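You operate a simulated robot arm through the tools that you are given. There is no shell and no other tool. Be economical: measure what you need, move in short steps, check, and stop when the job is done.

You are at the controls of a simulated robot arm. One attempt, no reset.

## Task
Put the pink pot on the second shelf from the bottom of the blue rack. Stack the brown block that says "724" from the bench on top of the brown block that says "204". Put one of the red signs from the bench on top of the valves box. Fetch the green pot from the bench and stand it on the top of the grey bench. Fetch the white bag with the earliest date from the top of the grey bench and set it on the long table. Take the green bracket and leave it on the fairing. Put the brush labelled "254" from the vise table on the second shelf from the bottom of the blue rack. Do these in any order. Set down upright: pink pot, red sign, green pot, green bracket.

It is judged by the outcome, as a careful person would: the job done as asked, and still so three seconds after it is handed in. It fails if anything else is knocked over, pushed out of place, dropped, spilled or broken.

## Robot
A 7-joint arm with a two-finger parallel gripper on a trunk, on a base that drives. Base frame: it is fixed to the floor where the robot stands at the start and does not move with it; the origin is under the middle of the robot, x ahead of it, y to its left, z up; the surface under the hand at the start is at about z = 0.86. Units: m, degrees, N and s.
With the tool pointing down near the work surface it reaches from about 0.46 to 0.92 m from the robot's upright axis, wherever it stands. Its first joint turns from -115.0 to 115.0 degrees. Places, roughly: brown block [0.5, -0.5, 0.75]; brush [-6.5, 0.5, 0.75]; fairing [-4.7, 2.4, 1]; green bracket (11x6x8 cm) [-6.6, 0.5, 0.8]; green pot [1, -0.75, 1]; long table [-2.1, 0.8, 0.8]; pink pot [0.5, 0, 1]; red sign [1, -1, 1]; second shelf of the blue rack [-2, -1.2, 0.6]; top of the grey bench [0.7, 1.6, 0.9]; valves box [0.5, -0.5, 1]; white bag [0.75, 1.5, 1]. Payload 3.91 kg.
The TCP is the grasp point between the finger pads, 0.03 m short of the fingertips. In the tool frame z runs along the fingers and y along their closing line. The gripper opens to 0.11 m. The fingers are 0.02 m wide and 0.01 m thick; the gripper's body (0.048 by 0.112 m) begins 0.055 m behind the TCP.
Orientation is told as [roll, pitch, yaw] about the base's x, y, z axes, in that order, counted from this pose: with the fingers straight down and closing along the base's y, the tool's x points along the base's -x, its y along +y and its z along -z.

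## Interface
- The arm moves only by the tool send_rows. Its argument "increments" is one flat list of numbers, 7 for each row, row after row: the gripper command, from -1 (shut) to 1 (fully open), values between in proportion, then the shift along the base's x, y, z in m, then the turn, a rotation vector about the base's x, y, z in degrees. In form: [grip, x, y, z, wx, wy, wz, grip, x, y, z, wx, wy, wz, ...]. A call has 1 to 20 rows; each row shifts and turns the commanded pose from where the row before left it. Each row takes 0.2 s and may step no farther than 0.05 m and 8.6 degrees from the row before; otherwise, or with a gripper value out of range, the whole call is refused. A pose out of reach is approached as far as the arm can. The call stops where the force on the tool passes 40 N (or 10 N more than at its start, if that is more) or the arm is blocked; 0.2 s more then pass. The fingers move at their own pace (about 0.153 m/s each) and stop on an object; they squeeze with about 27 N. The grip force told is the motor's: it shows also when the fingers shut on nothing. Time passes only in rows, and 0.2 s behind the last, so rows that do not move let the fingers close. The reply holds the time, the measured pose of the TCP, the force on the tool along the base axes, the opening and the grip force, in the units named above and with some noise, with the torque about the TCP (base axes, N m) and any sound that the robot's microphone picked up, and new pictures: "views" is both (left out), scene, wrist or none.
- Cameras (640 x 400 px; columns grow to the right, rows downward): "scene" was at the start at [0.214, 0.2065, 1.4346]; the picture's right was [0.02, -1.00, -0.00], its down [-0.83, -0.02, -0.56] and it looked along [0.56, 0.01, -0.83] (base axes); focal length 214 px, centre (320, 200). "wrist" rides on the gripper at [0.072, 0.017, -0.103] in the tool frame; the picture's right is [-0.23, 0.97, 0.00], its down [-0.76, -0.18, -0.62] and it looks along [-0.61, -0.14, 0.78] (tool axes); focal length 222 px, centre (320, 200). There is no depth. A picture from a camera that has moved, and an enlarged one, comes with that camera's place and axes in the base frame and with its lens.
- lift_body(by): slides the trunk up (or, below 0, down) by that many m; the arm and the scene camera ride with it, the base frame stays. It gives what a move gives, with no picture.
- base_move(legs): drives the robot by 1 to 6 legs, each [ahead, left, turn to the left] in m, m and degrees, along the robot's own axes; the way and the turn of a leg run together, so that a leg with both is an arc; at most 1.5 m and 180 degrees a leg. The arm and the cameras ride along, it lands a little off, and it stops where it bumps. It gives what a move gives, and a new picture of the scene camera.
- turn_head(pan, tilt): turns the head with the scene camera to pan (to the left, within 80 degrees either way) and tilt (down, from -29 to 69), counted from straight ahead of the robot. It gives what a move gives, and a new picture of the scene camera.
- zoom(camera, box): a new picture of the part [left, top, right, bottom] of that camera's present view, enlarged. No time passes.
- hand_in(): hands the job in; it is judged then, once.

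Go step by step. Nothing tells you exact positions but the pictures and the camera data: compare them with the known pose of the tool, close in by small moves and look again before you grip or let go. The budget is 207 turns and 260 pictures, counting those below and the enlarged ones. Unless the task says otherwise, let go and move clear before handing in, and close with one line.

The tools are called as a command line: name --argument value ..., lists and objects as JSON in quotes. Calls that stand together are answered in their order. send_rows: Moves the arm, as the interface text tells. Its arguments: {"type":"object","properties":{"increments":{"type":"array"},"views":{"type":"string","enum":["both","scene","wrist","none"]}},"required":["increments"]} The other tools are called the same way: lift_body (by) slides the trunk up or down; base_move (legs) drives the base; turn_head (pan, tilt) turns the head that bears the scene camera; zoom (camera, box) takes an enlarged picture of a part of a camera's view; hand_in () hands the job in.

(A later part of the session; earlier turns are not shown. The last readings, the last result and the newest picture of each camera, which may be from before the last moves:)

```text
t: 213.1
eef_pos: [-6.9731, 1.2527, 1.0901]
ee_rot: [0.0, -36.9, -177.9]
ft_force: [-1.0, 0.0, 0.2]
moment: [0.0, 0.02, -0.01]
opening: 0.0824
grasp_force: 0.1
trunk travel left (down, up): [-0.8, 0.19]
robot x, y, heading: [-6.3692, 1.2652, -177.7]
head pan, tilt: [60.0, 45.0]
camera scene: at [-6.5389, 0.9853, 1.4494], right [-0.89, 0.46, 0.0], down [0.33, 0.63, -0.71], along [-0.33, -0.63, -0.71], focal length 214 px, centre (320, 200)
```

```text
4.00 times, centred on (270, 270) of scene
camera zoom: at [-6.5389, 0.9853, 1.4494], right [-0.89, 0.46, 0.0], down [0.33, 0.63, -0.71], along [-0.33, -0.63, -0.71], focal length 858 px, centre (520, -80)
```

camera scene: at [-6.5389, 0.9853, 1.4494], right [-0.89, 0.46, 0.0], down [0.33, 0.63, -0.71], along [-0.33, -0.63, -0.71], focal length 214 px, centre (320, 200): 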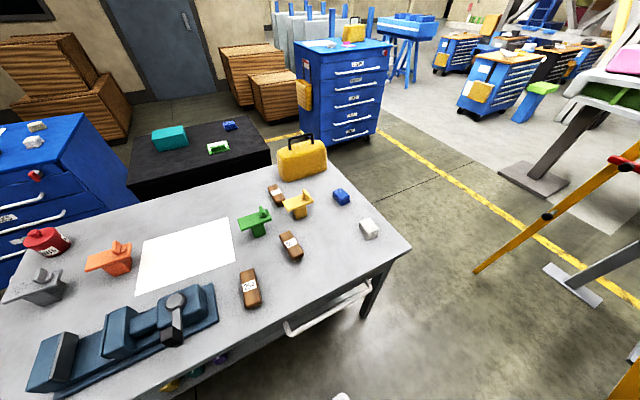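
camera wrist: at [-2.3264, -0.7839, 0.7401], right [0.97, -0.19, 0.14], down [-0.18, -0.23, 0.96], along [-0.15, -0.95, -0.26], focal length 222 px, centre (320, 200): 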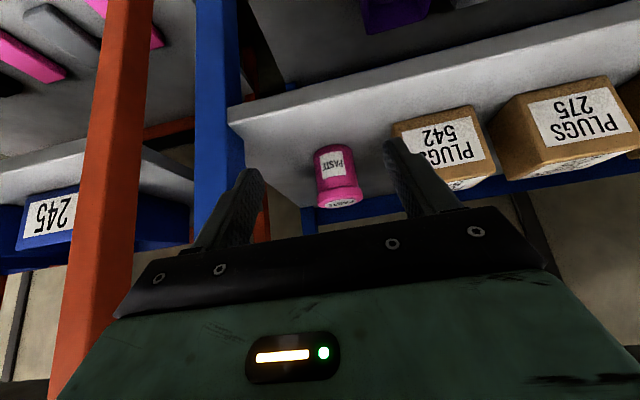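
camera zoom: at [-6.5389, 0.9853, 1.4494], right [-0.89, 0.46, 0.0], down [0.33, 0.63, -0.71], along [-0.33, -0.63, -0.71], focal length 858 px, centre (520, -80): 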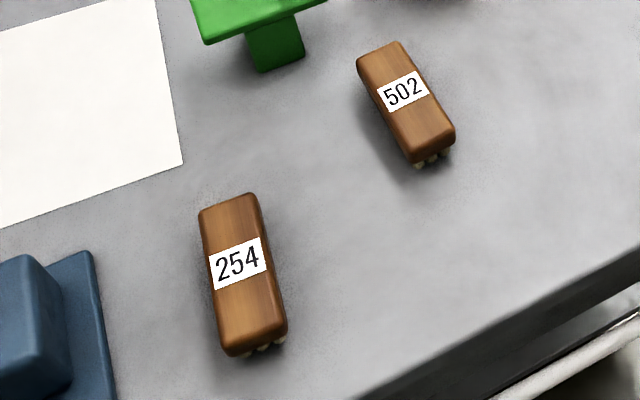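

Brush 254 is at (-6.478, 0.65). The green bracket is T-shaped, with its plate centred near (-6.564, 0.418) and its length along x. Both are in reach on my left, so I'll level the tool and swing the arm over the table.

send_rows --increments '[1, 0, 0, 0, 0, -7.4, 0, 1, 0, 0, 0, 0, -7.4, 0, 1, 0, 0, 0, 0, -7.4, 0, 1, 0, 0, 0, 0, -7.4, 0, 1, 0, 0, 0, 0, -7.4, 0, 1, 0.022, -0.042, 0, 0, 0, 0, 1, 0.022, -0.042, 0, 0, 0, 0, 1, 0.022, -0.042, 0, 0, 0, 0, 1, 0.022, -0.042, 0, 0, 0, 0, 1, 0.022, -0.042, 0, 0, 0, 0, 1, 0.022, -0.042, 0, 0, 0, 0, 1, 0.022, -0.042, 0, 0, 0, 0, 1, 0.022, -0.042, 0, 0, 0, 0, 1, 0.022, -0.042, 0, 0, 0, 0, 1, 0.022, -0.042, 0, 0, 0, 0, 1, 0.022, -0.042, 0, 0, 0, 0, 1, 0.022, -0.042, 0, 0, 0, 0]' --views "both"

```text
t: 216.7
eef_pos: [-6.708, 0.7462, 1.0908]
ee_rot: [1.3, 0.0, -178.3]
ft_force: [-0.3, 0.4, 0.9]
moment: [-0.01, -0.02, 0.0]
opening: 0.1099
grasp_force: 0.0
trunk travel left (down, up): [-0.8, 0.19]
robot x, y, heading: [-6.3682, 1.2691, -177.5]
head pan, tilt: [60.0, 45.0]
camera scene: at [-6.5391, 0.9858, 1.4495], right [-0.89, 0.46, 0.0], down [0.33, 0.63, -0.71], along [-0.33, -0.63, -0.71], focal length 214 px, centre (320, 200)
camera wrist: at [-6.6361, 0.7342, 1.1953], right [-0.2, -0.98, 0.02], down [-0.77, 0.17, 0.62], along [-0.61, 0.11, -0.79], focal length 222 px, centre (320, 200)
```

scene: 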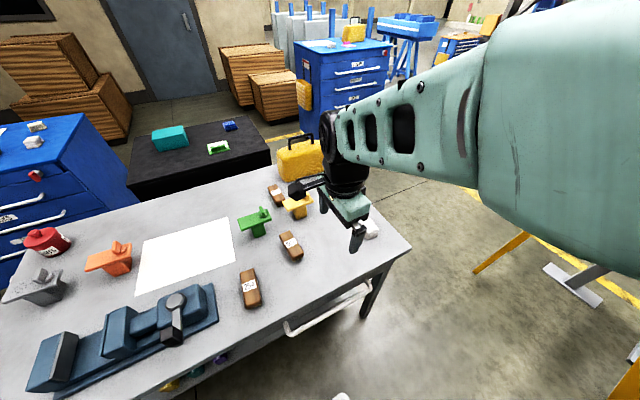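
wrist: 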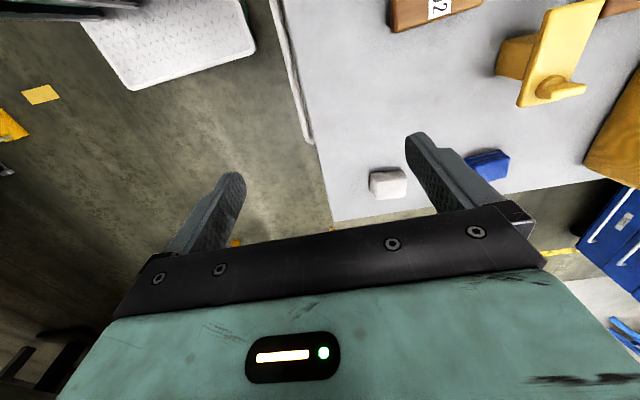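

I'll continue over to just east of the bracket so the wrist camera can see it.

send_rows --increments '[1, 0.0253, -0.0362, -0.004, -1.3, 0, 0, 1, 0.0253, -0.0362, -0.004, 0, 0, 0, 1, 0.0253, -0.0362, -0.004, 0, 0, 0, 1, 0.0253, -0.0362, -0.004, 0, 0, 0, 1, 0.0253, -0.0362, -0.004, 0, 0, 0, 1, 0.0253, -0.0362, -0.004, 0, 0, 0, 1, 0.0253, -0.0362, -0.004, 0, 0, 0, 1, 0.0253, -0.0362, -0.004, 0, 0, 0, 1, 0.0253, -0.0362, -0.004, 0, 0, 0, 1, 0, 0, 0, 0, 0, 0]' --views "wrist"

```text
t: 218.9
eef_pos: [-6.5159, 0.6501, 1.0547]
ee_rot: [2.6, -0.1, -178.4]
ft_force: [-0.2, 0.3, -0.4]
moment: [-0.01, 0.01, 0.01]
opening: 0.1098
grasp_force: 0.0
out of reach, approached as far as the arm can: row 3, 4, 5, 6, 7, 8, 9
trunk travel left (down, up): [-0.8, 0.19]
robot x, y, heading: [-6.369, 1.2714, -177.5]
head pan, tilt: [60.0, 45.0]
camera wrist: at [-6.4427, 0.6407, 1.1592], right [-0.2, -0.98, 0.04], down [-0.77, 0.18, 0.61], along [-0.61, 0.09, -0.79], focal length 222 px, centre (320, 200)
```

wrist: 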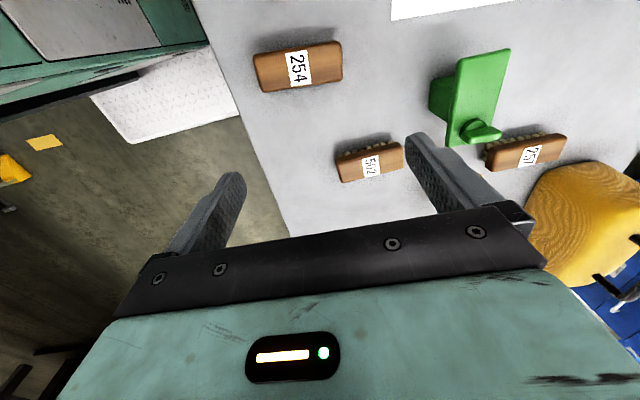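

The arm hits a joint limit reaching sideways. I'll turn the base to face the table instead, after sliding away a little for clearance.

base_move --legs '[[0, -0.15, 0], [0, 0, 87.5]]'

turn_head --pan 0 --tilt 55

```text
t: 224.0
eef_pos: [-5.7664, 1.237, 1.0544]
ee_rot: [2.6, 0.1, -91.4]
ft_force: [-0.5, 0.7, 0.6]
moment: [-0.01, -0.01, 0.01]
opening: 0.11
grasp_force: 0.2
trunk travel left (down, up): [-0.8, 0.19]
robot x, y, heading: [-6.3727, 1.4161, -90.5]
head pan, tilt: [60.0, 45.0]
camera scene: at [-6.1009, 1.2319, 1.4494], right [-0.51, -0.86, 0.0], down [-0.61, 0.36, -0.71], along [0.61, -0.36, -0.71], focal length 214 px, centre (320, 200)
```

scene: 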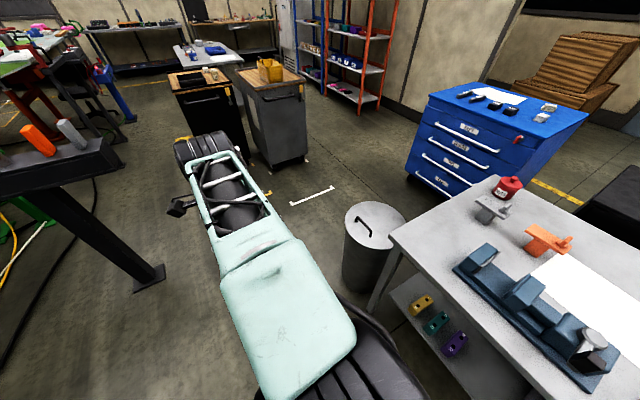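

```text
t: 225.3
eef_pos: [-5.7663, 1.2383, 1.0538]
ee_rot: [2.6, 0.0, -91.4]
ft_force: [1.0, -0.3, -0.5]
moment: [0.0, 0.0, -0.02]
opening: 0.1099
grasp_force: 0.1
trunk travel left (down, up): [-0.8, 0.19]
robot x, y, heading: [-6.3754, 1.4177, -90.4]
head pan, tilt: [0.0, 55.0]
camera scene: at [-6.1716, 1.2012, 1.436], right [-1.0, 0.01, 0.0], down [0.01, 0.82, -0.57], along [-0.01, -0.57, -0.82], focal length 214 px, centre (320, 200)
```

scene: 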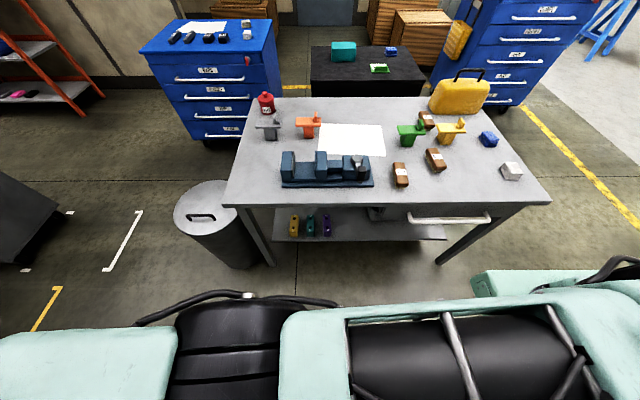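

I'll bring the arm around to the front over the table while turning the wrist to close along y.

send_rows --increments '[1, -0.0425, -0.0315, 0, 0, 0, 0, 1, -0.0425, -0.0315, 0, 0, 0, 0, 1, -0.0425, -0.0315, 0, 0, 0, 0, 1, -0.0425, -0.0315, 0, 0, 0, -6, 1, -0.0425, -0.0315, 0, 0, 0, -8, 1, -0.0425, -0.0315, 0, 0, 0, -8, 1, -0.0425, -0.0315, 0, 0, 0, -8, 1, -0.0425, -0.0315, 0, 0, 0, -8, 1, -0.0425, -0.0315, 0, 0, 0, -8, 1, -0.0425, -0.0315, 0, 0, 0, -8, 1, -0.0425, -0.0315, 0, 0, 0, -8, 1, -0.0425, -0.0315, 0, 0, 0, -8, 1, -0.0425, -0.0315, 0, 0, 0, -8, 1, -0.0425, -0.0315, 0, 0, 0, -8, 1, 0, 0, 0, 0, 0, -8, 1, 0, 0, 0, 0, 0, 0]' --views "none"

base_move --legs '[[0.18, -0.12, 0]]'

```text
refused: row 1 steps farther than a row can; nothing moved
```

```text
t: 226.9
eef_pos: [-5.888, 1.0557, 1.0566]
ee_rot: [2.6, 0.1, -91.6]
ft_force: [-0.4, 0.2, -0.7]
moment: [0.01, 0.0, 0.03]
opening: 0.1099
grasp_force: 0.1
trunk travel left (down, up): [-0.8, 0.19]
robot x, y, heading: [-6.4973, 1.238, -91.0]
head pan, tilt: [0.0, 55.0]
camera scene: at [-6.2934, 1.0204, 1.4359], right [-1.0, 0.01, 0.0], down [0.01, 0.82, -0.57], along [-0.01, -0.57, -0.82], focal length 214 px, centre (320, 200)
```

scene: 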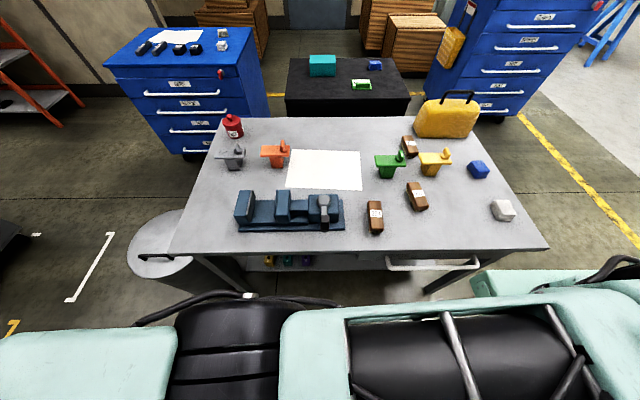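

send_rows --increments '[1, -0.039, -0.029, 0, 0, 0, 0, 1, -0.039, -0.029, 0, 0, 0, 0, 1, -0.039, -0.029, 0, 0, 0, 0, 1, -0.039, -0.029, 0, 0, 0, 0, 1, -0.039, -0.029, 0, 0, 0, 0, 1, -0.039, -0.029, 0, 0, 0, -7, 1, -0.039, -0.029, 0, 0, 0, -7, 1, -0.039, -0.029, 0, 0, 0, -7, 1, -0.039, -0.029, 0, 0, 0, -7, 1, -0.039, -0.029, 0, 0, 0, -7, 1, -0.039, -0.029, 0, 0, 0, -7, 1, -0.039, -0.029, 0, 0, 0, -7, 1, -0.039, -0.029, 0, 0, 0, -7, 1, -0.039, -0.029, 0, 0, 0, -7, 1, 0, -0.03, 0, 0, 0, -8, 1, 0, -0.03, 0, 0, 0, -8, 1, 0, -0.03, 0, 0, 0, -8, 1, 0, 0, 0, 0, 0, 0]' --views "both"

```text
t: 230.7
eef_pos: [-6.0965, 0.5174, 1.0847]
ee_rot: [2.4, -0.1, -178.9]
ft_force: [0.3, 0.1, 0.2]
moment: [0.01, -0.01, 0.03]
opening: 0.1097
grasp_force: 0.0
out of reach, approached as far as the arm can: row 1, 2, 3, 4, 5, 6, 7, 8, 9, 10, 11, 12, 13, 14, 15, 16, 17
trunk travel left (down, up): [-0.8, 0.19]
robot x, y, heading: [-6.4972, 1.2383, -91.0]
head pan, tilt: [0.0, 55.0]
camera scene: at [-6.2933, 1.0202, 1.4359], right [-1.0, 0.01, 0.0], down [0.01, 0.82, -0.57], along [-0.01, -0.57, -0.82], focal length 214 px, centre (320, 200)
camera wrist: at [-6.0228, 0.5069, 1.1885], right [-0.2, -0.98, 0.04], down [-0.77, 0.19, 0.62], along [-0.61, 0.09, -0.79], focal length 222 px, centre (320, 200)
```

scene: 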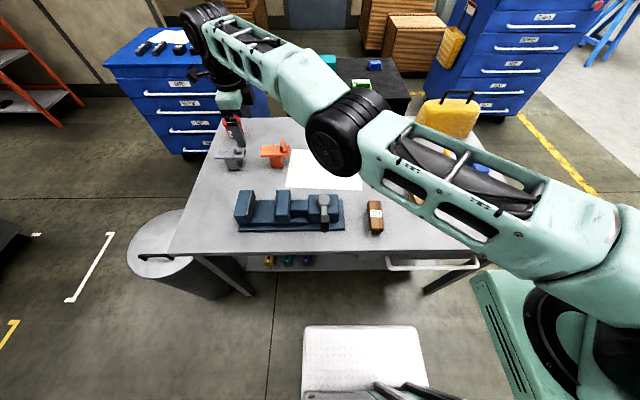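
wrist: 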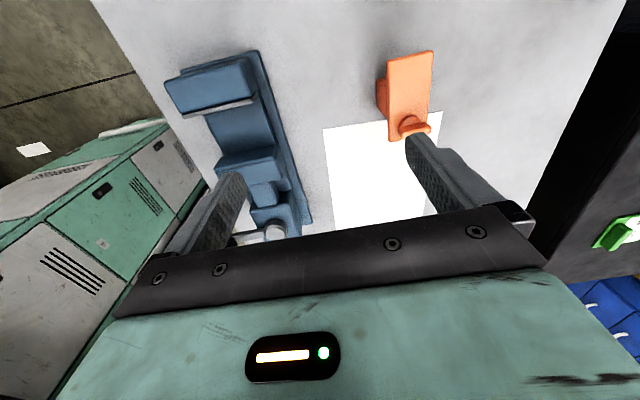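

The arm is now in front. I'll correct the small roll and move over toward the bracket.

send_rows --increments '[1, -0.044, -0.011, -0.002, 2.4, 0, 0, 1, -0.044, -0.011, -0.002, 0, 0, 0, 1, -0.044, -0.011, -0.002, 0, 0, 0, 1, -0.044, -0.011, -0.002, 0, 0, 0, 1, -0.044, -0.011, -0.002, 0, 0, 0, 1, -0.044, -0.011, -0.002, 0, 0, 0, 1, -0.044, -0.011, -0.002, 0, 0, 0, 1, -0.044, -0.011, -0.002, 0, 0, 0, 1, -0.044, -0.011, -0.002, 0, 0, -1, 1, 0, 0, 0, 0, 0, 0]' --views "both"

```text
t: 232.9
eef_pos: [-6.4288, 0.3238, 1.0737]
ee_rot: [0.1, 0.0, -179.5]
ft_force: [0.1, 0.2, -0.7]
moment: [0.0, 0.0, 0.0]
opening: 0.1098
grasp_force: 0.0
out of reach, approached as far as the arm can: row 1, 2, 3, 4, 5, 6, 7, 8
trunk travel left (down, up): [-0.8, 0.19]
robot x, y, heading: [-6.4978, 1.2387, -90.6]
head pan, tilt: [0.0, 55.0]
camera scene: at [-6.2935, 1.0203, 1.4359], right [-1.0, 0.01, 0.0], down [0.01, 0.82, -0.57], along [-0.01, -0.57, -0.82], focal length 214 px, centre (320, 200)
camera wrist: at [-6.3567, 0.3085, 1.1779], right [-0.22, -0.98, 0.0], down [-0.76, 0.17, 0.62], along [-0.61, 0.14, -0.78], focal length 222 px, centre (320, 200)
```

scene: 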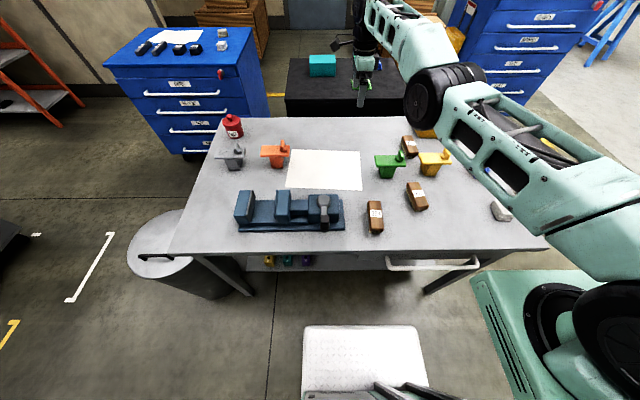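
wrist: 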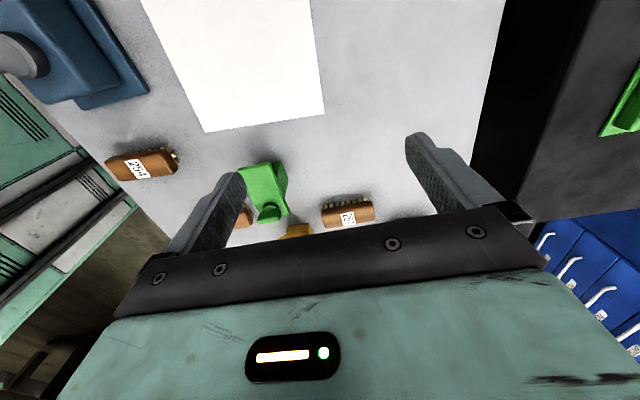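

send_rows --increments '[1, -0.02, 0.04, 0, 0, 0, 0, 1, -0.025, 0.04, 0, 0, 0, 0, 1, -0.025, 0.04, 0, 0, 0, -0.5, 1, 0, 0, 0, 0, 0, 0]' --views "wrist"

zoom --camera "scene" --box '[350, 130, 460, 240]'

```text
t: 233.9
eef_pos: [-6.4621, 0.3179, 1.0818]
ee_rot: [0.1, 0.1, 179.9]
ft_force: [0.3, 0.1, -0.4]
moment: [0.0, -0.02, 0.02]
opening: 0.11
grasp_force: 0.1
out of reach, approached as far as the arm can: row 1, 2, 3
trunk travel left (down, up): [-0.8, 0.19]
robot x, y, heading: [-6.4994, 1.2371, -90.7]
head pan, tilt: [0.0, 55.0]
camera wrist: at [-6.3898, 0.3004, 1.1863], right [-0.23, -0.97, 0.0], down [-0.76, 0.18, 0.62], along [-0.61, 0.14, -0.78], focal length 222 px, centre (320, 200)
```

wrist: 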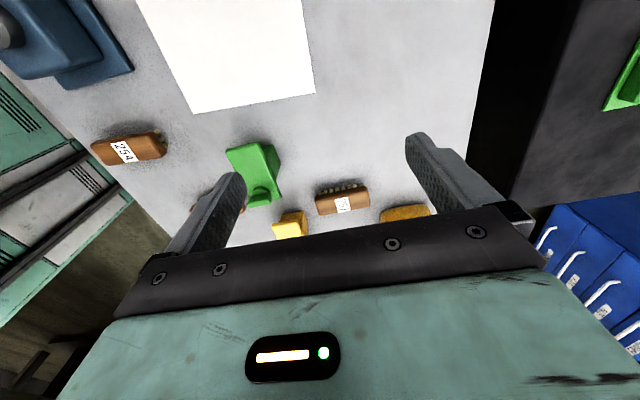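

```text
3.64 times, centred on (405, 185) of scene
camera zoom: at [-6.2934, 1.0203, 1.4359], right [-1.0, 0.01, 0.0], down [0.01, 0.82, -0.57], along [-0.01, -0.57, -0.82], focal length 780 px, centre (11, 254)
```

zoom: 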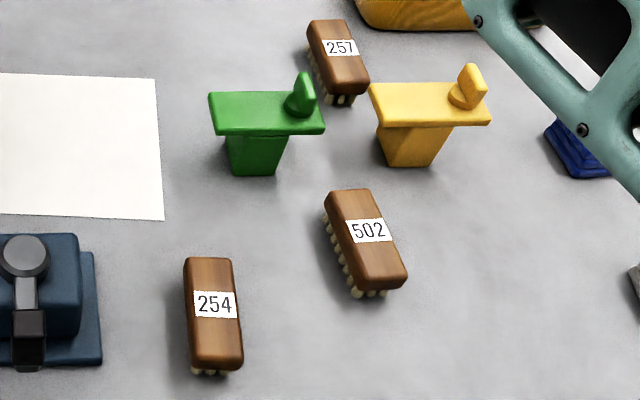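

The commanded pose seems stuck at a stretched configuration. I'll rotate the wrist back and pull inward to free it.

send_rows --increments '[1, 0, 0.02, 0, 0, 0, 8, 1, 0, 0.03, 0, 0, 0, 8, 1, 0, 0.03, 0, 0, 0, 8, 1, 0, 0.03, 0, 0, 0, 8, 1, 0, 0.03, 0, 0, 0, 8, 1, 0, 0, 0, 0, 0, 8]' --views "scene"

```text
t: 235.3
eef_pos: [-6.4303, 0.3266, 1.0966]
ee_rot: [0.2, 0.1, -131.9]
ft_force: [0.2, 0.6, 0.9]
moment: [0.01, -0.02, -0.01]
opening: 0.1097
grasp_force: 0.0
out of reach, approached as far as the arm can: row 1, 2, 3, 4, 5
trunk travel left (down, up): [-0.8, 0.19]
robot x, y, heading: [-6.4924, 1.2404, -90.8]
head pan, tilt: [0.0, 55.0]
camera scene: at [-6.2935, 1.0203, 1.4359], right [-1.0, 0.01, 0.0], down [0.01, 0.82, -0.57], along [-0.01, -0.57, -0.82], focal length 214 px, centre (320, 200)
```

scene: 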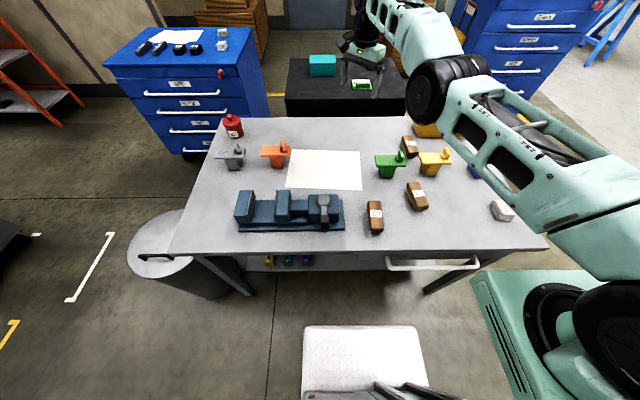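

send_rows --increments '[1, 0, 0.04, 0, 0, 0, 0, 1, 0, 0.04, 0, 0, 0, 0, 1, 0, 0.04, 0, 0, 0, 0, 1, 0, 0, 0, 0, 0, 0]' --views "none"

```text
t: 236.3
eef_pos: [-6.4055, 0.3348, 1.1045]
ee_rot: [0.2, 0.0, -132.1]
ft_force: [0.4, 0.1, -0.5]
moment: [-0.02, 0.01, 0.0]
opening: 0.1098
grasp_force: 0.1
out of reach, approached as far as the arm can: row 1, 2, 3
trunk travel left (down, up): [-0.8, 0.19]
robot x, y, heading: [-6.4976, 1.236, -90.9]
head pan, tilt: [0.0, 55.0]
```

send_rows --increments '[1, 0, 0, 0.04, 0, 0, 0, 1, 0, 0, 0.04, 0, 0, 0, 1, 0, 0, 0.04, 0, 0, 0, 1, 0.04, 0, 0, 0, 0, 0, 1, 0.04, 0, 0, 0, 0, 0, 1, 0.04, 0, 0, 0, 0, 0]' --views "scene"

```text
t: 237.7
eef_pos: [-6.3002, 0.3988, 1.2115]
ee_rot: [0.1, 0.2, -132.0]
ft_force: [-0.3, -0.2, -0.9]
moment: [0.07, -0.01, -0.04]
opening: 0.1098
grasp_force: 0.0
out of reach, approached as far as the arm can: row 2, 3, 4, 5, 6
trunk travel left (down, up): [-0.8, 0.19]
robot x, y, heading: [-6.4987, 1.2386, -90.9]
head pan, tilt: [0.0, 55.0]
camera scene: at [-6.2937, 1.0197, 1.4359], right [-1.0, 0.01, 0.0], down [0.01, 0.82, -0.57], along [-0.01, -0.57, -0.82], focal length 214 px, centre (320, 200)
```

scene: 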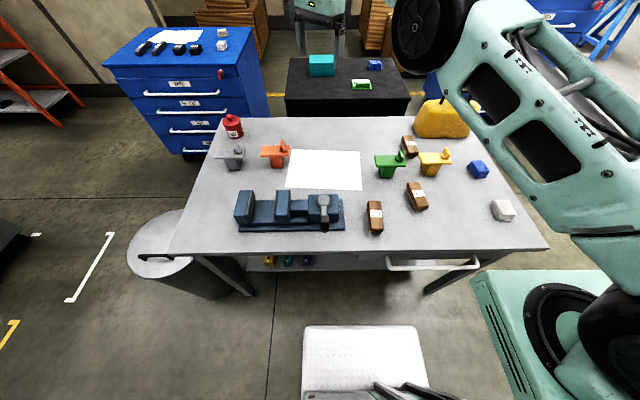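

send_rows --increments '[1, 0, 0.04, 0, 0, 0, 0, 1, 0, 0.04, 0, 0, 0, 0, 1, 0, 0.04, 0, 0, 0, 0, 1, 0, 0.04, 0, 0, 0, 0, 1, 0, 0.04, 0, 0, 0, 0]' --views "none"

```text
t: 238.9
eef_pos: [-6.3001, 0.5959, 1.2126]
ee_rot: [0.3, 0.1, -132.1]
ft_force: [0.3, 0.0, -0.1]
moment: [-0.01, -0.04, 0.01]
opening: 0.1103
grasp_force: 0.1
trunk travel left (down, up): [-0.8, 0.19]
robot x, y, heading: [-6.496, 1.2399, -91.0]
head pan, tilt: [0.0, 55.0]
```

The arm is free again. I'll now go to above the bracket, turning the wrist back to close along y.

send_rows --increments '[1, -0.026, -0.02, -0.01, 0, 0, -8, 1, -0.026, -0.02, -0.01, 0, 0, -8, 1, -0.026, -0.02, -0.01, 0, 0, -8, 1, -0.026, -0.02, -0.01, 0, 0, -8, 1, -0.026, -0.02, -0.01, 0, 0, -8, 1, -0.026, -0.02, -0.01, 0, 0, -8, 1, -0.01, -0.02, -0.03, 0, 0, 0, 1, 0, 0, -0.03, 0, 0, 0, 1, 0, 0, 0, 0, 0, 0]' --views "both"

```text
t: 240.9
eef_pos: [-6.4653, 0.4567, 1.0945]
ee_rot: [0.2, 0.1, 179.9]
ft_force: [-0.8, 0.4, -0.6]
moment: [0.03, 0.03, -0.04]
opening: 0.1101
grasp_force: 0.0
trunk travel left (down, up): [-0.8, 0.19]
robot x, y, heading: [-6.491, 1.2402, -90.7]
head pan, tilt: [0.0, 55.0]
camera scene: at [-6.2935, 1.0203, 1.4359], right [-1.0, 0.01, 0.0], down [0.01, 0.82, -0.57], along [-0.01, -0.57, -0.82], focal length 214 px, centre (320, 200)
camera wrist: at [-6.3932, 0.44, 1.199], right [-0.23, -0.97, 0.0], down [-0.76, 0.18, 0.62], along [-0.61, 0.14, -0.78], focal length 222 px, centre (320, 200)
```

scene: 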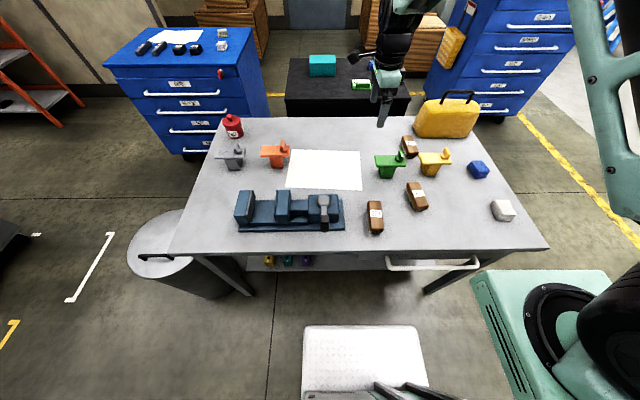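
wrist: 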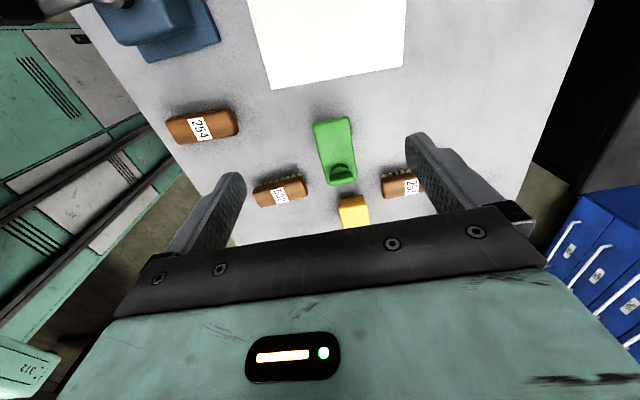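

Combining both views, the bracket's plate top is at z≈0.868, centred at (-6.557, 0.454), and the table is at z≈0.80. I'll move over it and descend part way.

send_rows --increments '[0.8, -0.032, -0.001, -0.03, 0, 0, 0, 0.8, -0.032, -0.001, -0.03, 0, 0, 0, 0.8, -0.031, -0.001, -0.03, 0, 0, 0, 0.8, 0, 0, -0.04, 0, 0, 0, 0.8, 0, 0, 0, 0, 0, 0]' --views "both"

zoom --camera "scene" --box '[350, 110, 470, 210]'

```text
t: 242.1
eef_pos: [-6.5611, 0.4583, 0.9668]
ee_rot: [0.3, 0.1, 179.9]
ft_force: [-0.3, 0.7, 0.0]
moment: [0.02, -0.01, -0.04]
opening: 0.099
grasp_force: 0.0
trunk travel left (down, up): [-0.8, 0.19]
robot x, y, heading: [-6.4951, 1.2383, -91.1]
head pan, tilt: [0.0, 55.0]
camera scene: at [-6.2935, 1.0203, 1.436], right [-1.0, 0.01, 0.0], down [0.01, 0.82, -0.57], along [-0.01, -0.57, -0.82], focal length 214 px, centre (320, 200)
camera wrist: at [-6.4884, 0.4421, 1.0709], right [-0.23, -0.97, 0.0], down [-0.76, 0.18, 0.62], along [-0.61, 0.14, -0.78], focal length 222 px, centre (320, 200)
```

scene: 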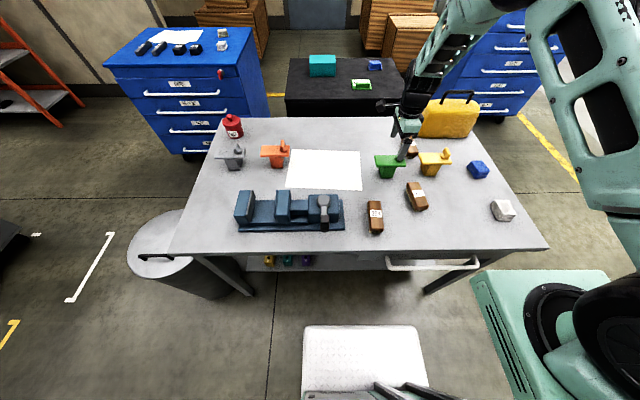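
wrist: 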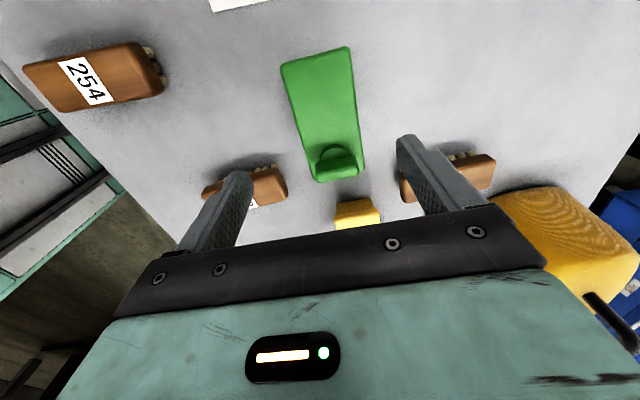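

```text
4.00 times, centred on (410, 160) of scene
camera zoom: at [-6.2935, 1.0203, 1.436], right [-1.0, 0.01, 0.0], down [0.01, 0.82, -0.57], along [-0.01, -0.57, -0.82], focal length 858 px, centre (-40, 360)
```

zoom: 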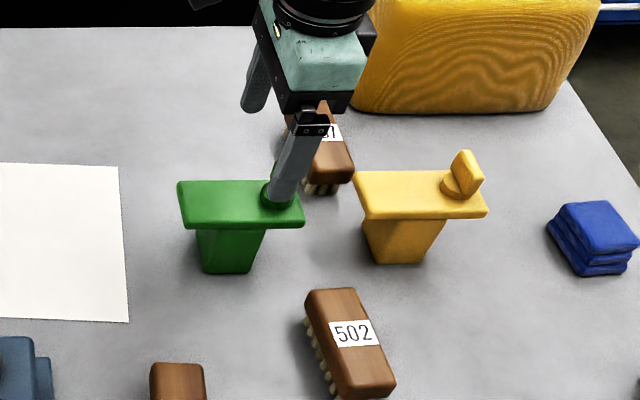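

Aligned. I'll descend and grip the plate across its width.

send_rows --increments '[0.8, -0.003, -0.005, -0.04, 0, 0, 0, 0.8, 0, 0, -0.04, 0, 0, 0, 0.8, 0, 0, -0.019, 0, 0, 0, 0.8, 0, 0, 0, 0, 0, 0, -1, 0, 0, 0, 0, 0, 0, -1, 0, 0, 0, 0, 0, 0, -1, 0, 0, 0, 0, 0, 0, -1, 0, 0, 0, 0, 0, 0, -1, 0, 0, 0.03, 0, 0, 0, -1, 0, 0, 0.03, 0, 0, 0, -1, 0, 0, 0, 0, 0, 0]' --views "both"

zoom --camera "scene" --box '[350, 110, 470, 210]'

```text
t: 244.5
eef_pos: [-6.564, 0.449, 0.9266]
ee_rot: [0.3, 0.1, 179.9]
ft_force: [0.3, 0.5, -2.6]
moment: [-0.01, 0.0, 0.01]
opening: 0.056
grasp_force: 27.3
trunk travel left (down, up): [-0.8, 0.19]
robot x, y, heading: [-6.4974, 1.2345, -90.8]
head pan, tilt: [0.0, 55.0]
camera scene: at [-6.2935, 1.0201, 1.4359], right [-1.0, 0.01, 0.0], down [0.01, 0.82, -0.57], along [-0.01, -0.57, -0.82], focal length 214 px, centre (320, 200)
camera wrist: at [-6.4913, 0.4329, 1.0304], right [-0.23, -0.97, 0.0], down [-0.76, 0.18, 0.62], along [-0.61, 0.14, -0.78], focal length 222 px, centre (320, 200)
```

scene: 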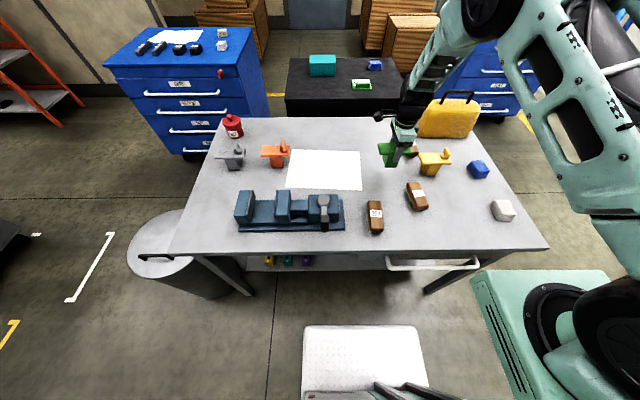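
wrist: 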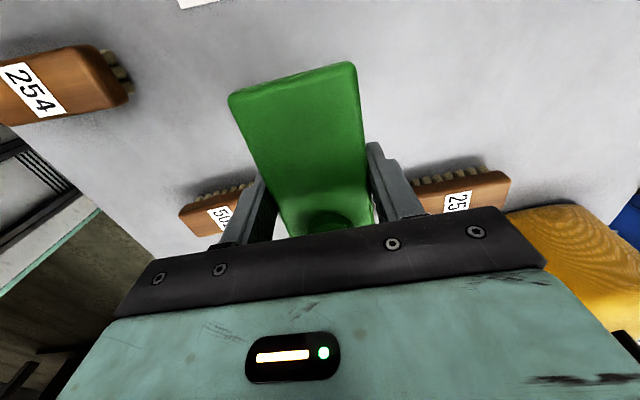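

```text
4.00 times, centred on (410, 160) of scene
camera zoom: at [-6.2935, 1.0201, 1.4359], right [-1.0, 0.01, 0.0], down [0.01, 0.82, -0.57], along [-0.01, -0.57, -0.82], focal length 858 px, centre (-40, 360)
```

zoom: 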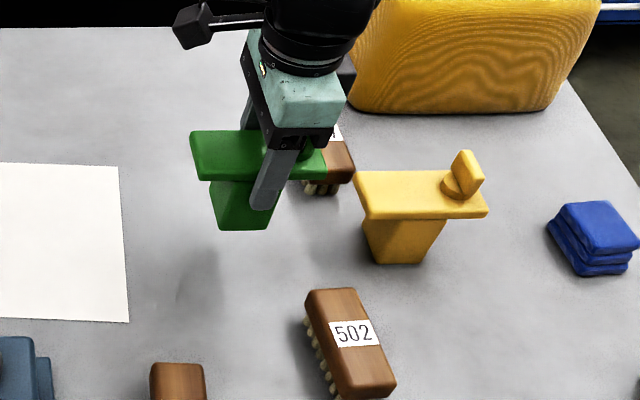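

The bracket is held. I'll lift, retract, back up and turn toward the fairing.

send_rows --increments '[-1, 0, 0, 0.045, 0, 0, 0, -1, 0, 0, 0.045, 0, 0, 0, -1, 0, 0.01, 0.045, 0, 0, 0, -1, 0, 0.02, 0.04, 0, 0, 0, -1, 0.01, 0.04, 0.02, 0, 0, 0, -1, 0.01, 0.045, 0.01, 0, 0, 0, -1, 0.01, 0.045, 0, 0, 0, 0, -1, 0.01, 0.045, 0, 0, 0, 0, -1, 0.01, 0.03, 0, 0, 0, 0, -1, 0, 0, 0, 0, 0, 0]' --views "wrist"

base_move --legs '[[-0.25, 0, 0], [0, 0, 91]]'

turn_head --pan 40 --tilt 20

```text
t: 246.7
eef_pos: [-6.5125, 0.6862, 1.1306]
ee_rot: [0.3, 0.1, 179.9]
ft_force: [-0.4, -0.2, -3.8]
moment: [-0.01, 0.0, -0.01]
opening: 0.056
grasp_force: 27.1
trunk travel left (down, up): [-0.8, 0.19]
robot x, y, heading: [-6.4953, 1.2366, -90.7]
head pan, tilt: [0.0, 55.0]
camera wrist: at [-6.4406, 0.6691, 1.235], right [-0.23, -0.97, 0.0], down [-0.76, 0.18, 0.62], along [-0.61, 0.14, -0.78], focal length 222 px, centre (320, 200)
```

wrist: 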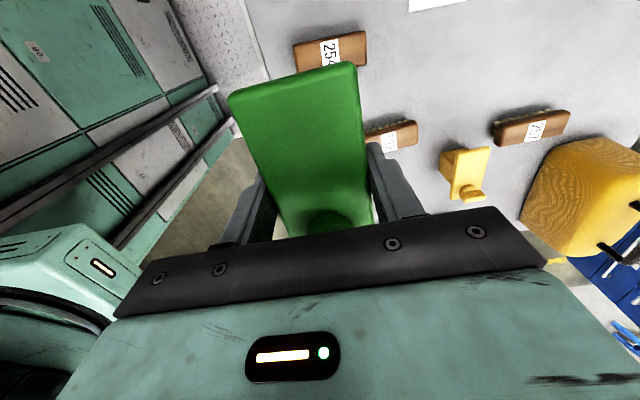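

```text
t: 252.4
eef_pos: [-5.9409, 1.4968, 1.1302]
ee_rot: [0.1, 0.1, -87.6]
ft_force: [0.1, -0.3, -4.1]
moment: [0.01, 0.02, -0.02]
opening: 0.0558
grasp_force: 27.1
trunk travel left (down, up): [-0.8, 0.19]
robot x, y, heading: [-6.4936, 1.4892, 1.8]
head pan, tilt: [0.0, 55.0]
camera scene: at [-6.2853, 1.7005, 1.4359], right [0.03, -1.0, 0.0], down [-0.82, -0.02, -0.57], along [0.57, 0.02, -0.82], focal length 214 px, centre (320, 200)
```

scene: 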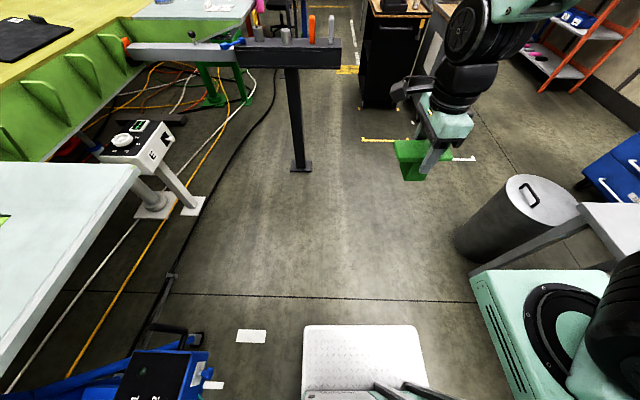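

```text
t: 253.5
eef_pos: [-5.9433, 1.4951, 1.1309]
ee_rot: [0.3, 0.2, -87.6]
ft_force: [0.2, -0.4, -3.3]
moment: [0.01, 0.01, -0.01]
opening: 0.0558
grasp_force: 27.0
trunk travel left (down, up): [-0.8, 0.19]
robot x, y, heading: [-6.4968, 1.4898, 2.0]
head pan, tilt: [40.0, 20.0]
camera scene: at [-6.2877, 1.7602, 1.488], right [0.66, -0.75, 0.0], down [-0.26, -0.23, -0.94], along [0.7, 0.62, -0.34], focal length 214 px, centre (320, 200)
```

scene: 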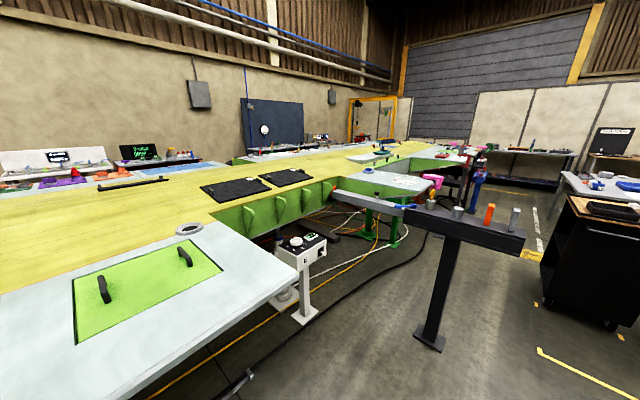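

The fairing should appear near pixel (392, 187), so I'll zoom there.

zoom --camera "scene" --box '[310, 130, 530, 270]'

```text
2.86 times, centred on (420, 200) of scene
camera zoom: at [-6.2877, 1.7602, 1.488], right [0.66, -0.75, 0.0], down [-0.26, -0.23, -0.94], along [0.7, 0.62, -0.34], focal length 613 px, centre (34, 200)
```

zoom: 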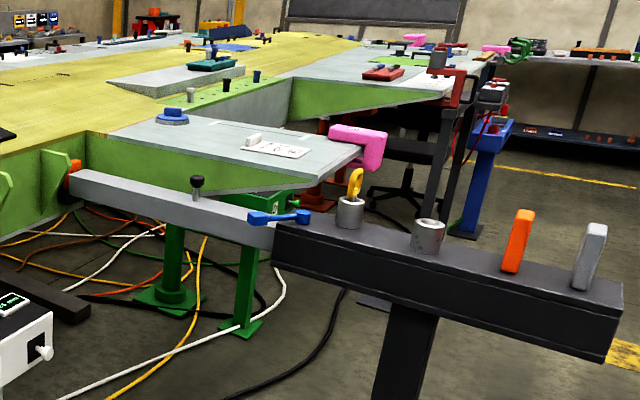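

The fairing seems to be the grey flap panel east of the tool beam (beam at x≈-5.0, y 1.63 to 2.77). I'll drive around the south end of the beam and face north to it.

base_move --legs '[[0, 0, -2], [0.7, -0.24, 0], [0.6, -0.1, 0], [0.62, 0, 0]]'

turn_head --pan 70 --tilt 25

```text
t: 263.9
eef_pos: [-4.0481, 1.0878, 1.1302]
ee_rot: [0.1, 0.1, -90.9]
ft_force: [-1.3, -0.2, -3.5]
moment: [0.0, 0.03, 0.02]
opening: 0.0556
grasp_force: 27.3
trunk travel left (down, up): [-0.8, 0.19]
robot x, y, heading: [-4.5998, 1.1132, -1.2]
head pan, tilt: [40.0, 20.0]
camera scene: at [-4.3774, 1.3718, 1.488], right [0.62, -0.78, 0.0], down [-0.27, -0.21, -0.94], along [0.74, 0.58, -0.34], focal length 214 px, centre (320, 200)
```

scene: 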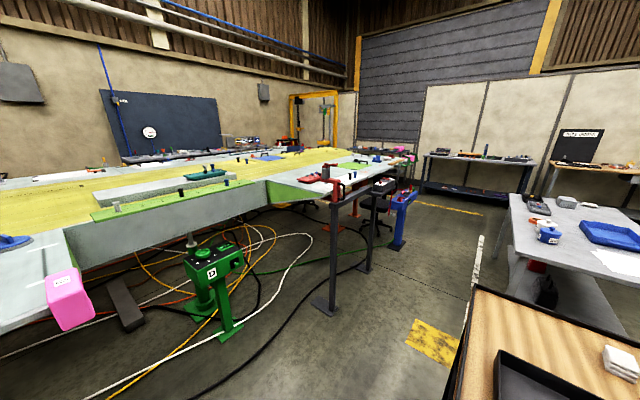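

```text
t: 264.9
eef_pos: [-4.0474, 1.087, 1.132]
ee_rot: [0.2, 0.1, -90.9]
ft_force: [-0.2, 0.8, -3.2]
moment: [-0.01, 0.02, 0.01]
opening: 0.0561
grasp_force: 26.7
trunk travel left (down, up): [-0.8, 0.19]
robot x, y, heading: [-4.6003, 1.1131, -1.7]
head pan, tilt: [70.0, 25.0]
camera scene: at [-4.4164, 1.3996, 1.48], right [0.93, -0.37, 0.0], down [-0.16, -0.39, -0.91], along [0.33, 0.84, -0.42], focal length 214 px, centre (320, 200)
```

scene: 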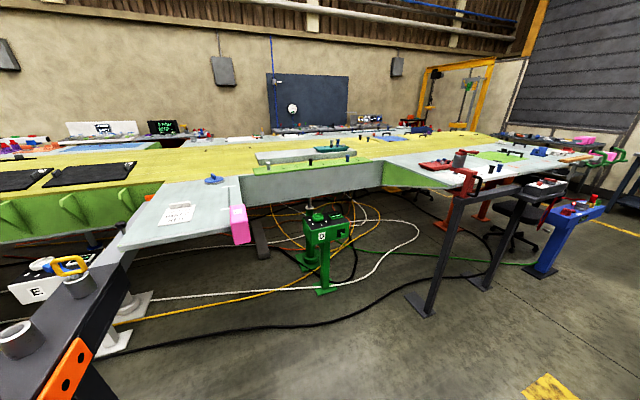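

The light-grey flap panel with a paper label is ahead-left. I'll zoom to confirm it is the fairing.

zoom --camera "scene" --box '[90, 140, 290, 270]'

```text
3.08 times, centred on (190, 205) of scene
camera zoom: at [-4.4164, 1.3996, 1.48], right [0.93, -0.37, 0.0], down [-0.16, -0.39, -0.91], along [0.33, 0.84, -0.42], focal length 660 px, centre (720, 185)
```

zoom: 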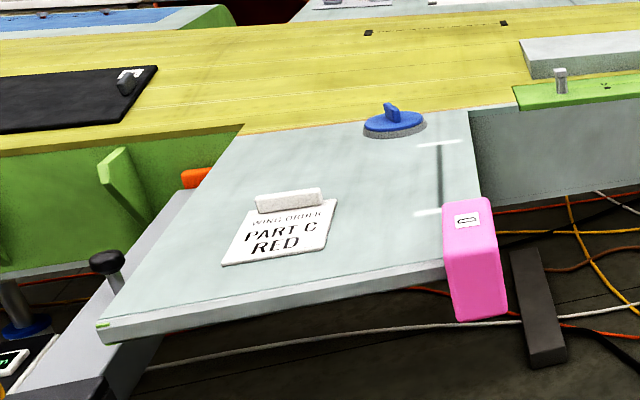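

The panel matches the given fairing location. There's a free strip right of the placard at about x=-4.57, y=2.42. I'll turn north and drive up to it, staying clear of the tool beam.

base_move --legs '[[0, 0, 91.7], [0, -0.15, 0], [0.45, 0, 0]]'

turn_head --pan 10 --tilt 45

```text
t: 272.6
eef_pos: [-4.4505, 2.1061, 1.1283]
ee_rot: [-1.3, -0.1, 1.5]
ft_force: [-0.4, -4.2, -2.3]
moment: [-0.13, 0.01, -0.07]
opening: 0.0558
grasp_force: 26.6
trunk travel left (down, up): [-0.8, 0.19]
robot x, y, heading: [-4.4543, 1.5602, 90.7]
head pan, tilt: [70.0, 25.0]
stopped in leg 3: the force on the tool passed its limit at 52 N (the readings are from after the stop); the commanded pose is now the measured one
camera scene: at [-4.7453, 1.732, 1.4799], right [0.33, 0.94, 0.0], down [0.4, -0.14, -0.91], along [-0.86, 0.3, -0.42], focal length 214 px, centre (320, 200)
```

scene: 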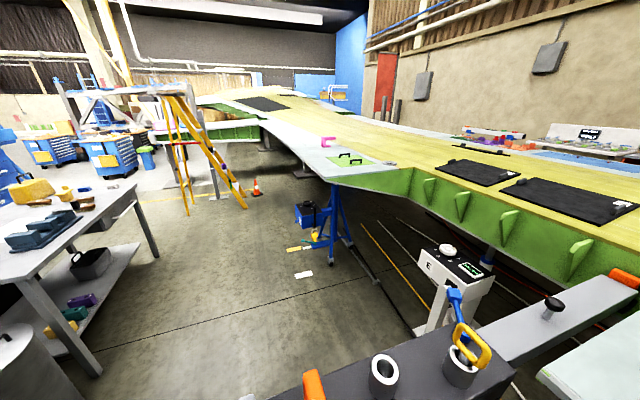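

```text
t: 273.9
eef_pos: [-4.4502, 2.1041, 1.1283]
ee_rot: [-1.3, -0.2, 1.5]
ft_force: [-0.6, -8.6, -1.7]
moment: [-0.31, 0.0, -0.2]
opening: 0.0559
grasp_force: 27.0
trunk travel left (down, up): [-0.8, 0.19]
robot x, y, heading: [-4.455, 1.5615, 90.6]
head pan, tilt: [10.0, 45.0]
camera scene: at [-4.6735, 1.7812, 1.4495], right [0.98, 0.19, 0.0], down [0.13, -0.69, -0.71], along [-0.13, 0.69, -0.71], focal length 214 px, centre (320, 200)
```

scene: 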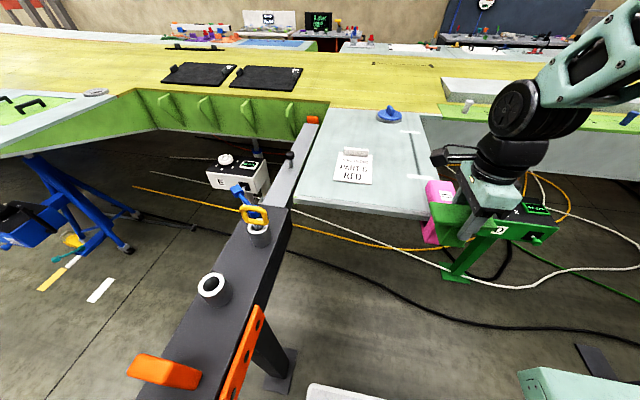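

The carried bracket touched the pink clamp on the panel's corner. I'll back off right away and check it.

base_move --legs '[[-0.15, 0, 0]]'

zoom --camera "scene" --box '[280, 90, 520, 260]'

send_rows --increments '[-1, 0, 0, 0, 0, 0, 0]' --views "wrist"

```text
t: 275.3
eef_pos: [-4.4484, 1.9538, 1.1277]
ee_rot: [-1.3, -0.1, 1.5]
ft_force: [0.0, 0.8, -3.4]
moment: [-0.02, 0.0, 0.0]
opening: 0.0558
grasp_force: 27.2
trunk travel left (down, up): [-0.8, 0.19]
robot x, y, heading: [-4.448, 1.4087, 90.7]
head pan, tilt: [10.0, 45.0]
camera scene: at [-4.6715, 1.6293, 1.4493], right [0.98, 0.19, 0.0], down [0.13, -0.69, -0.71], along [-0.13, 0.69, -0.71], focal length 214 px, centre (320, 200)
```

scene: 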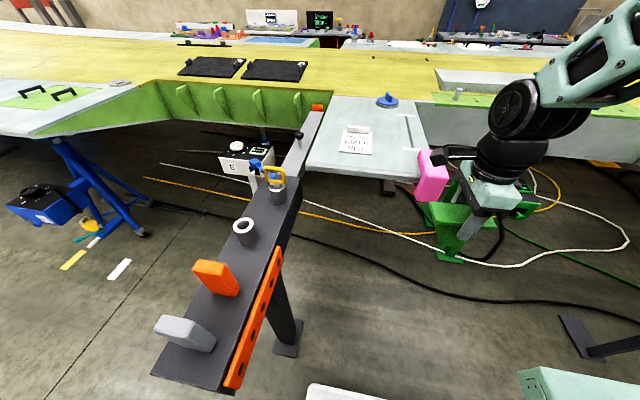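

```text
2.35 times, centred on (400, 175) of scene
camera zoom: at [-4.6715, 1.6293, 1.4493], right [0.98, 0.19, 0.0], down [0.13, -0.69, -0.71], along [-0.13, 0.69, -0.71], focal length 505 px, centre (132, 259)
```

zoom: 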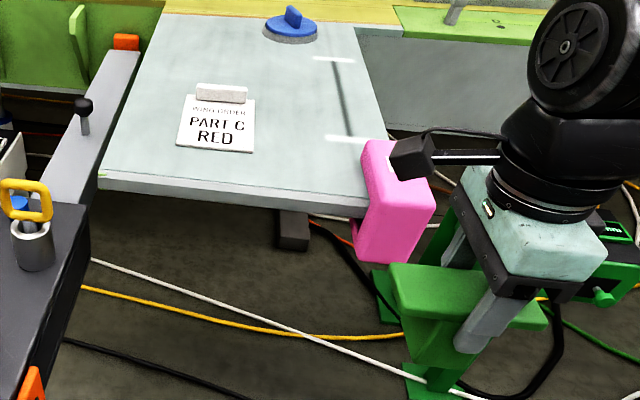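

```text
t: 275.7
eef_pos: [-4.4482, 1.954, 1.1298]
ee_rot: [-1.3, -0.2, 1.5]
ft_force: [0.0, 0.2, -3.1]
moment: [0.04, -0.01, -0.03]
opening: 0.0561
grasp_force: 27.1
trunk travel left (down, up): [-0.8, 0.19]
robot x, y, heading: [-4.4506, 1.4102, 90.8]
head pan, tilt: [10.0, 45.0]
camera wrist: at [-4.5207, 1.9711, 1.2318], right [0.2, 0.98, -0.02], down [0.76, -0.14, 0.63], along [0.61, -0.14, -0.78], focal length 222 px, centre (320, 200)
```

wrist: 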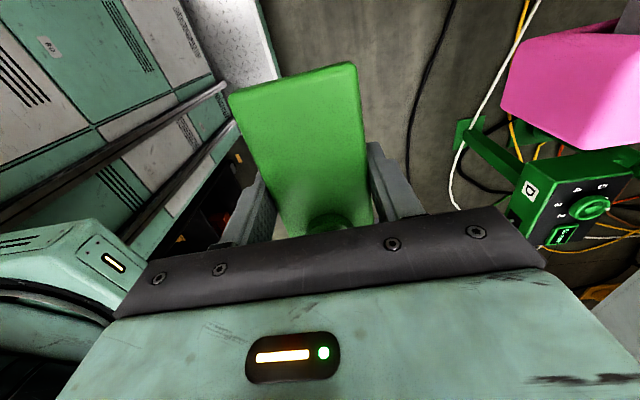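

The pink piece is a fixed corner guard and is still in place, and the bracket hasn't shifted in the grip. The panel top is at z≈1.03. I'll raise the bracket, level it, and turn it so its length runs along y for the free strip at (-4.55, 2.40).

send_rows --increments '[-1, 0, 0, 0.04, 1.3, 0, 0, -1, 0, 0, 0.04, 0, 0, 0, -1, 0, 0, 0.04, 0, 0, 0, -1, -0.009, 0, 0, 0, 0, 8.1, -1, -0.009, 0, 0, 0, 0, 8.1, -1, -0.009, 0, 0, 0, 0, 8.1, -1, -0.009, 0, 0, 0, 0, 8.1, -1, -0.009, 0, 0, 0, 0, 8.1, -1, -0.009, 0, 0, 0, 0, 8.1, -1, -0.009, 0, 0, 0, 0, 8.1, -1, -0.009, 0, 0, 0, 0, 8.1, -1, -0.009, 0, 0, 0, 0, 8.1, -1, -0.009, 0, 0, 0, 0, 8.1, -1, -0.009, 0, 0, 0, 0, 7.5, -1, 0, 0, 0, 0, 0, 0]' --views "both"

```text
t: 278.9
eef_pos: [-4.5463, 1.9522, 1.2497]
ee_rot: [0.0, -0.1, 90.1]
ft_force: [0.3, 0.7, -2.7]
moment: [0.05, -0.04, 0.04]
opening: 0.0557
grasp_force: 27.1
trunk travel left (down, up): [-0.8, 0.19]
robot x, y, heading: [-4.452, 1.4102, 90.8]
head pan, tilt: [10.0, 45.0]
camera scene: at [-4.6715, 1.6292, 1.4493], right [0.98, 0.19, 0.0], down [0.13, -0.69, -0.71], along [-0.13, 0.69, -0.71], focal length 214 px, centre (320, 200)
camera wrist: at [-4.5632, 1.8805, 1.3534], right [-0.97, 0.23, 0.0], down [0.18, 0.76, 0.62], along [0.14, 0.61, -0.78], focal length 222 px, centre (320, 200)
```

scene: 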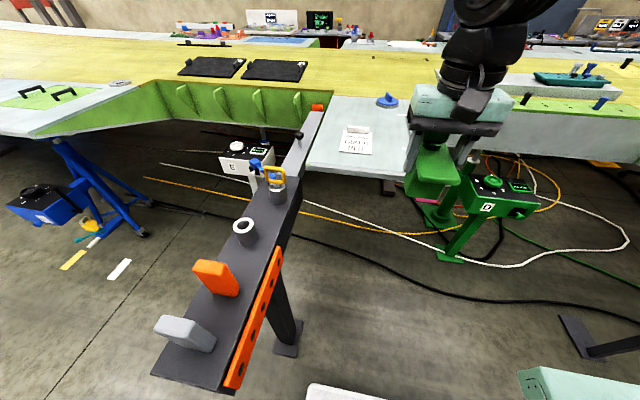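
wrist: 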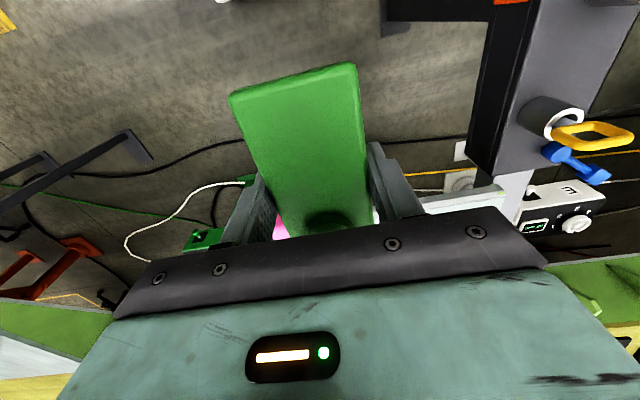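

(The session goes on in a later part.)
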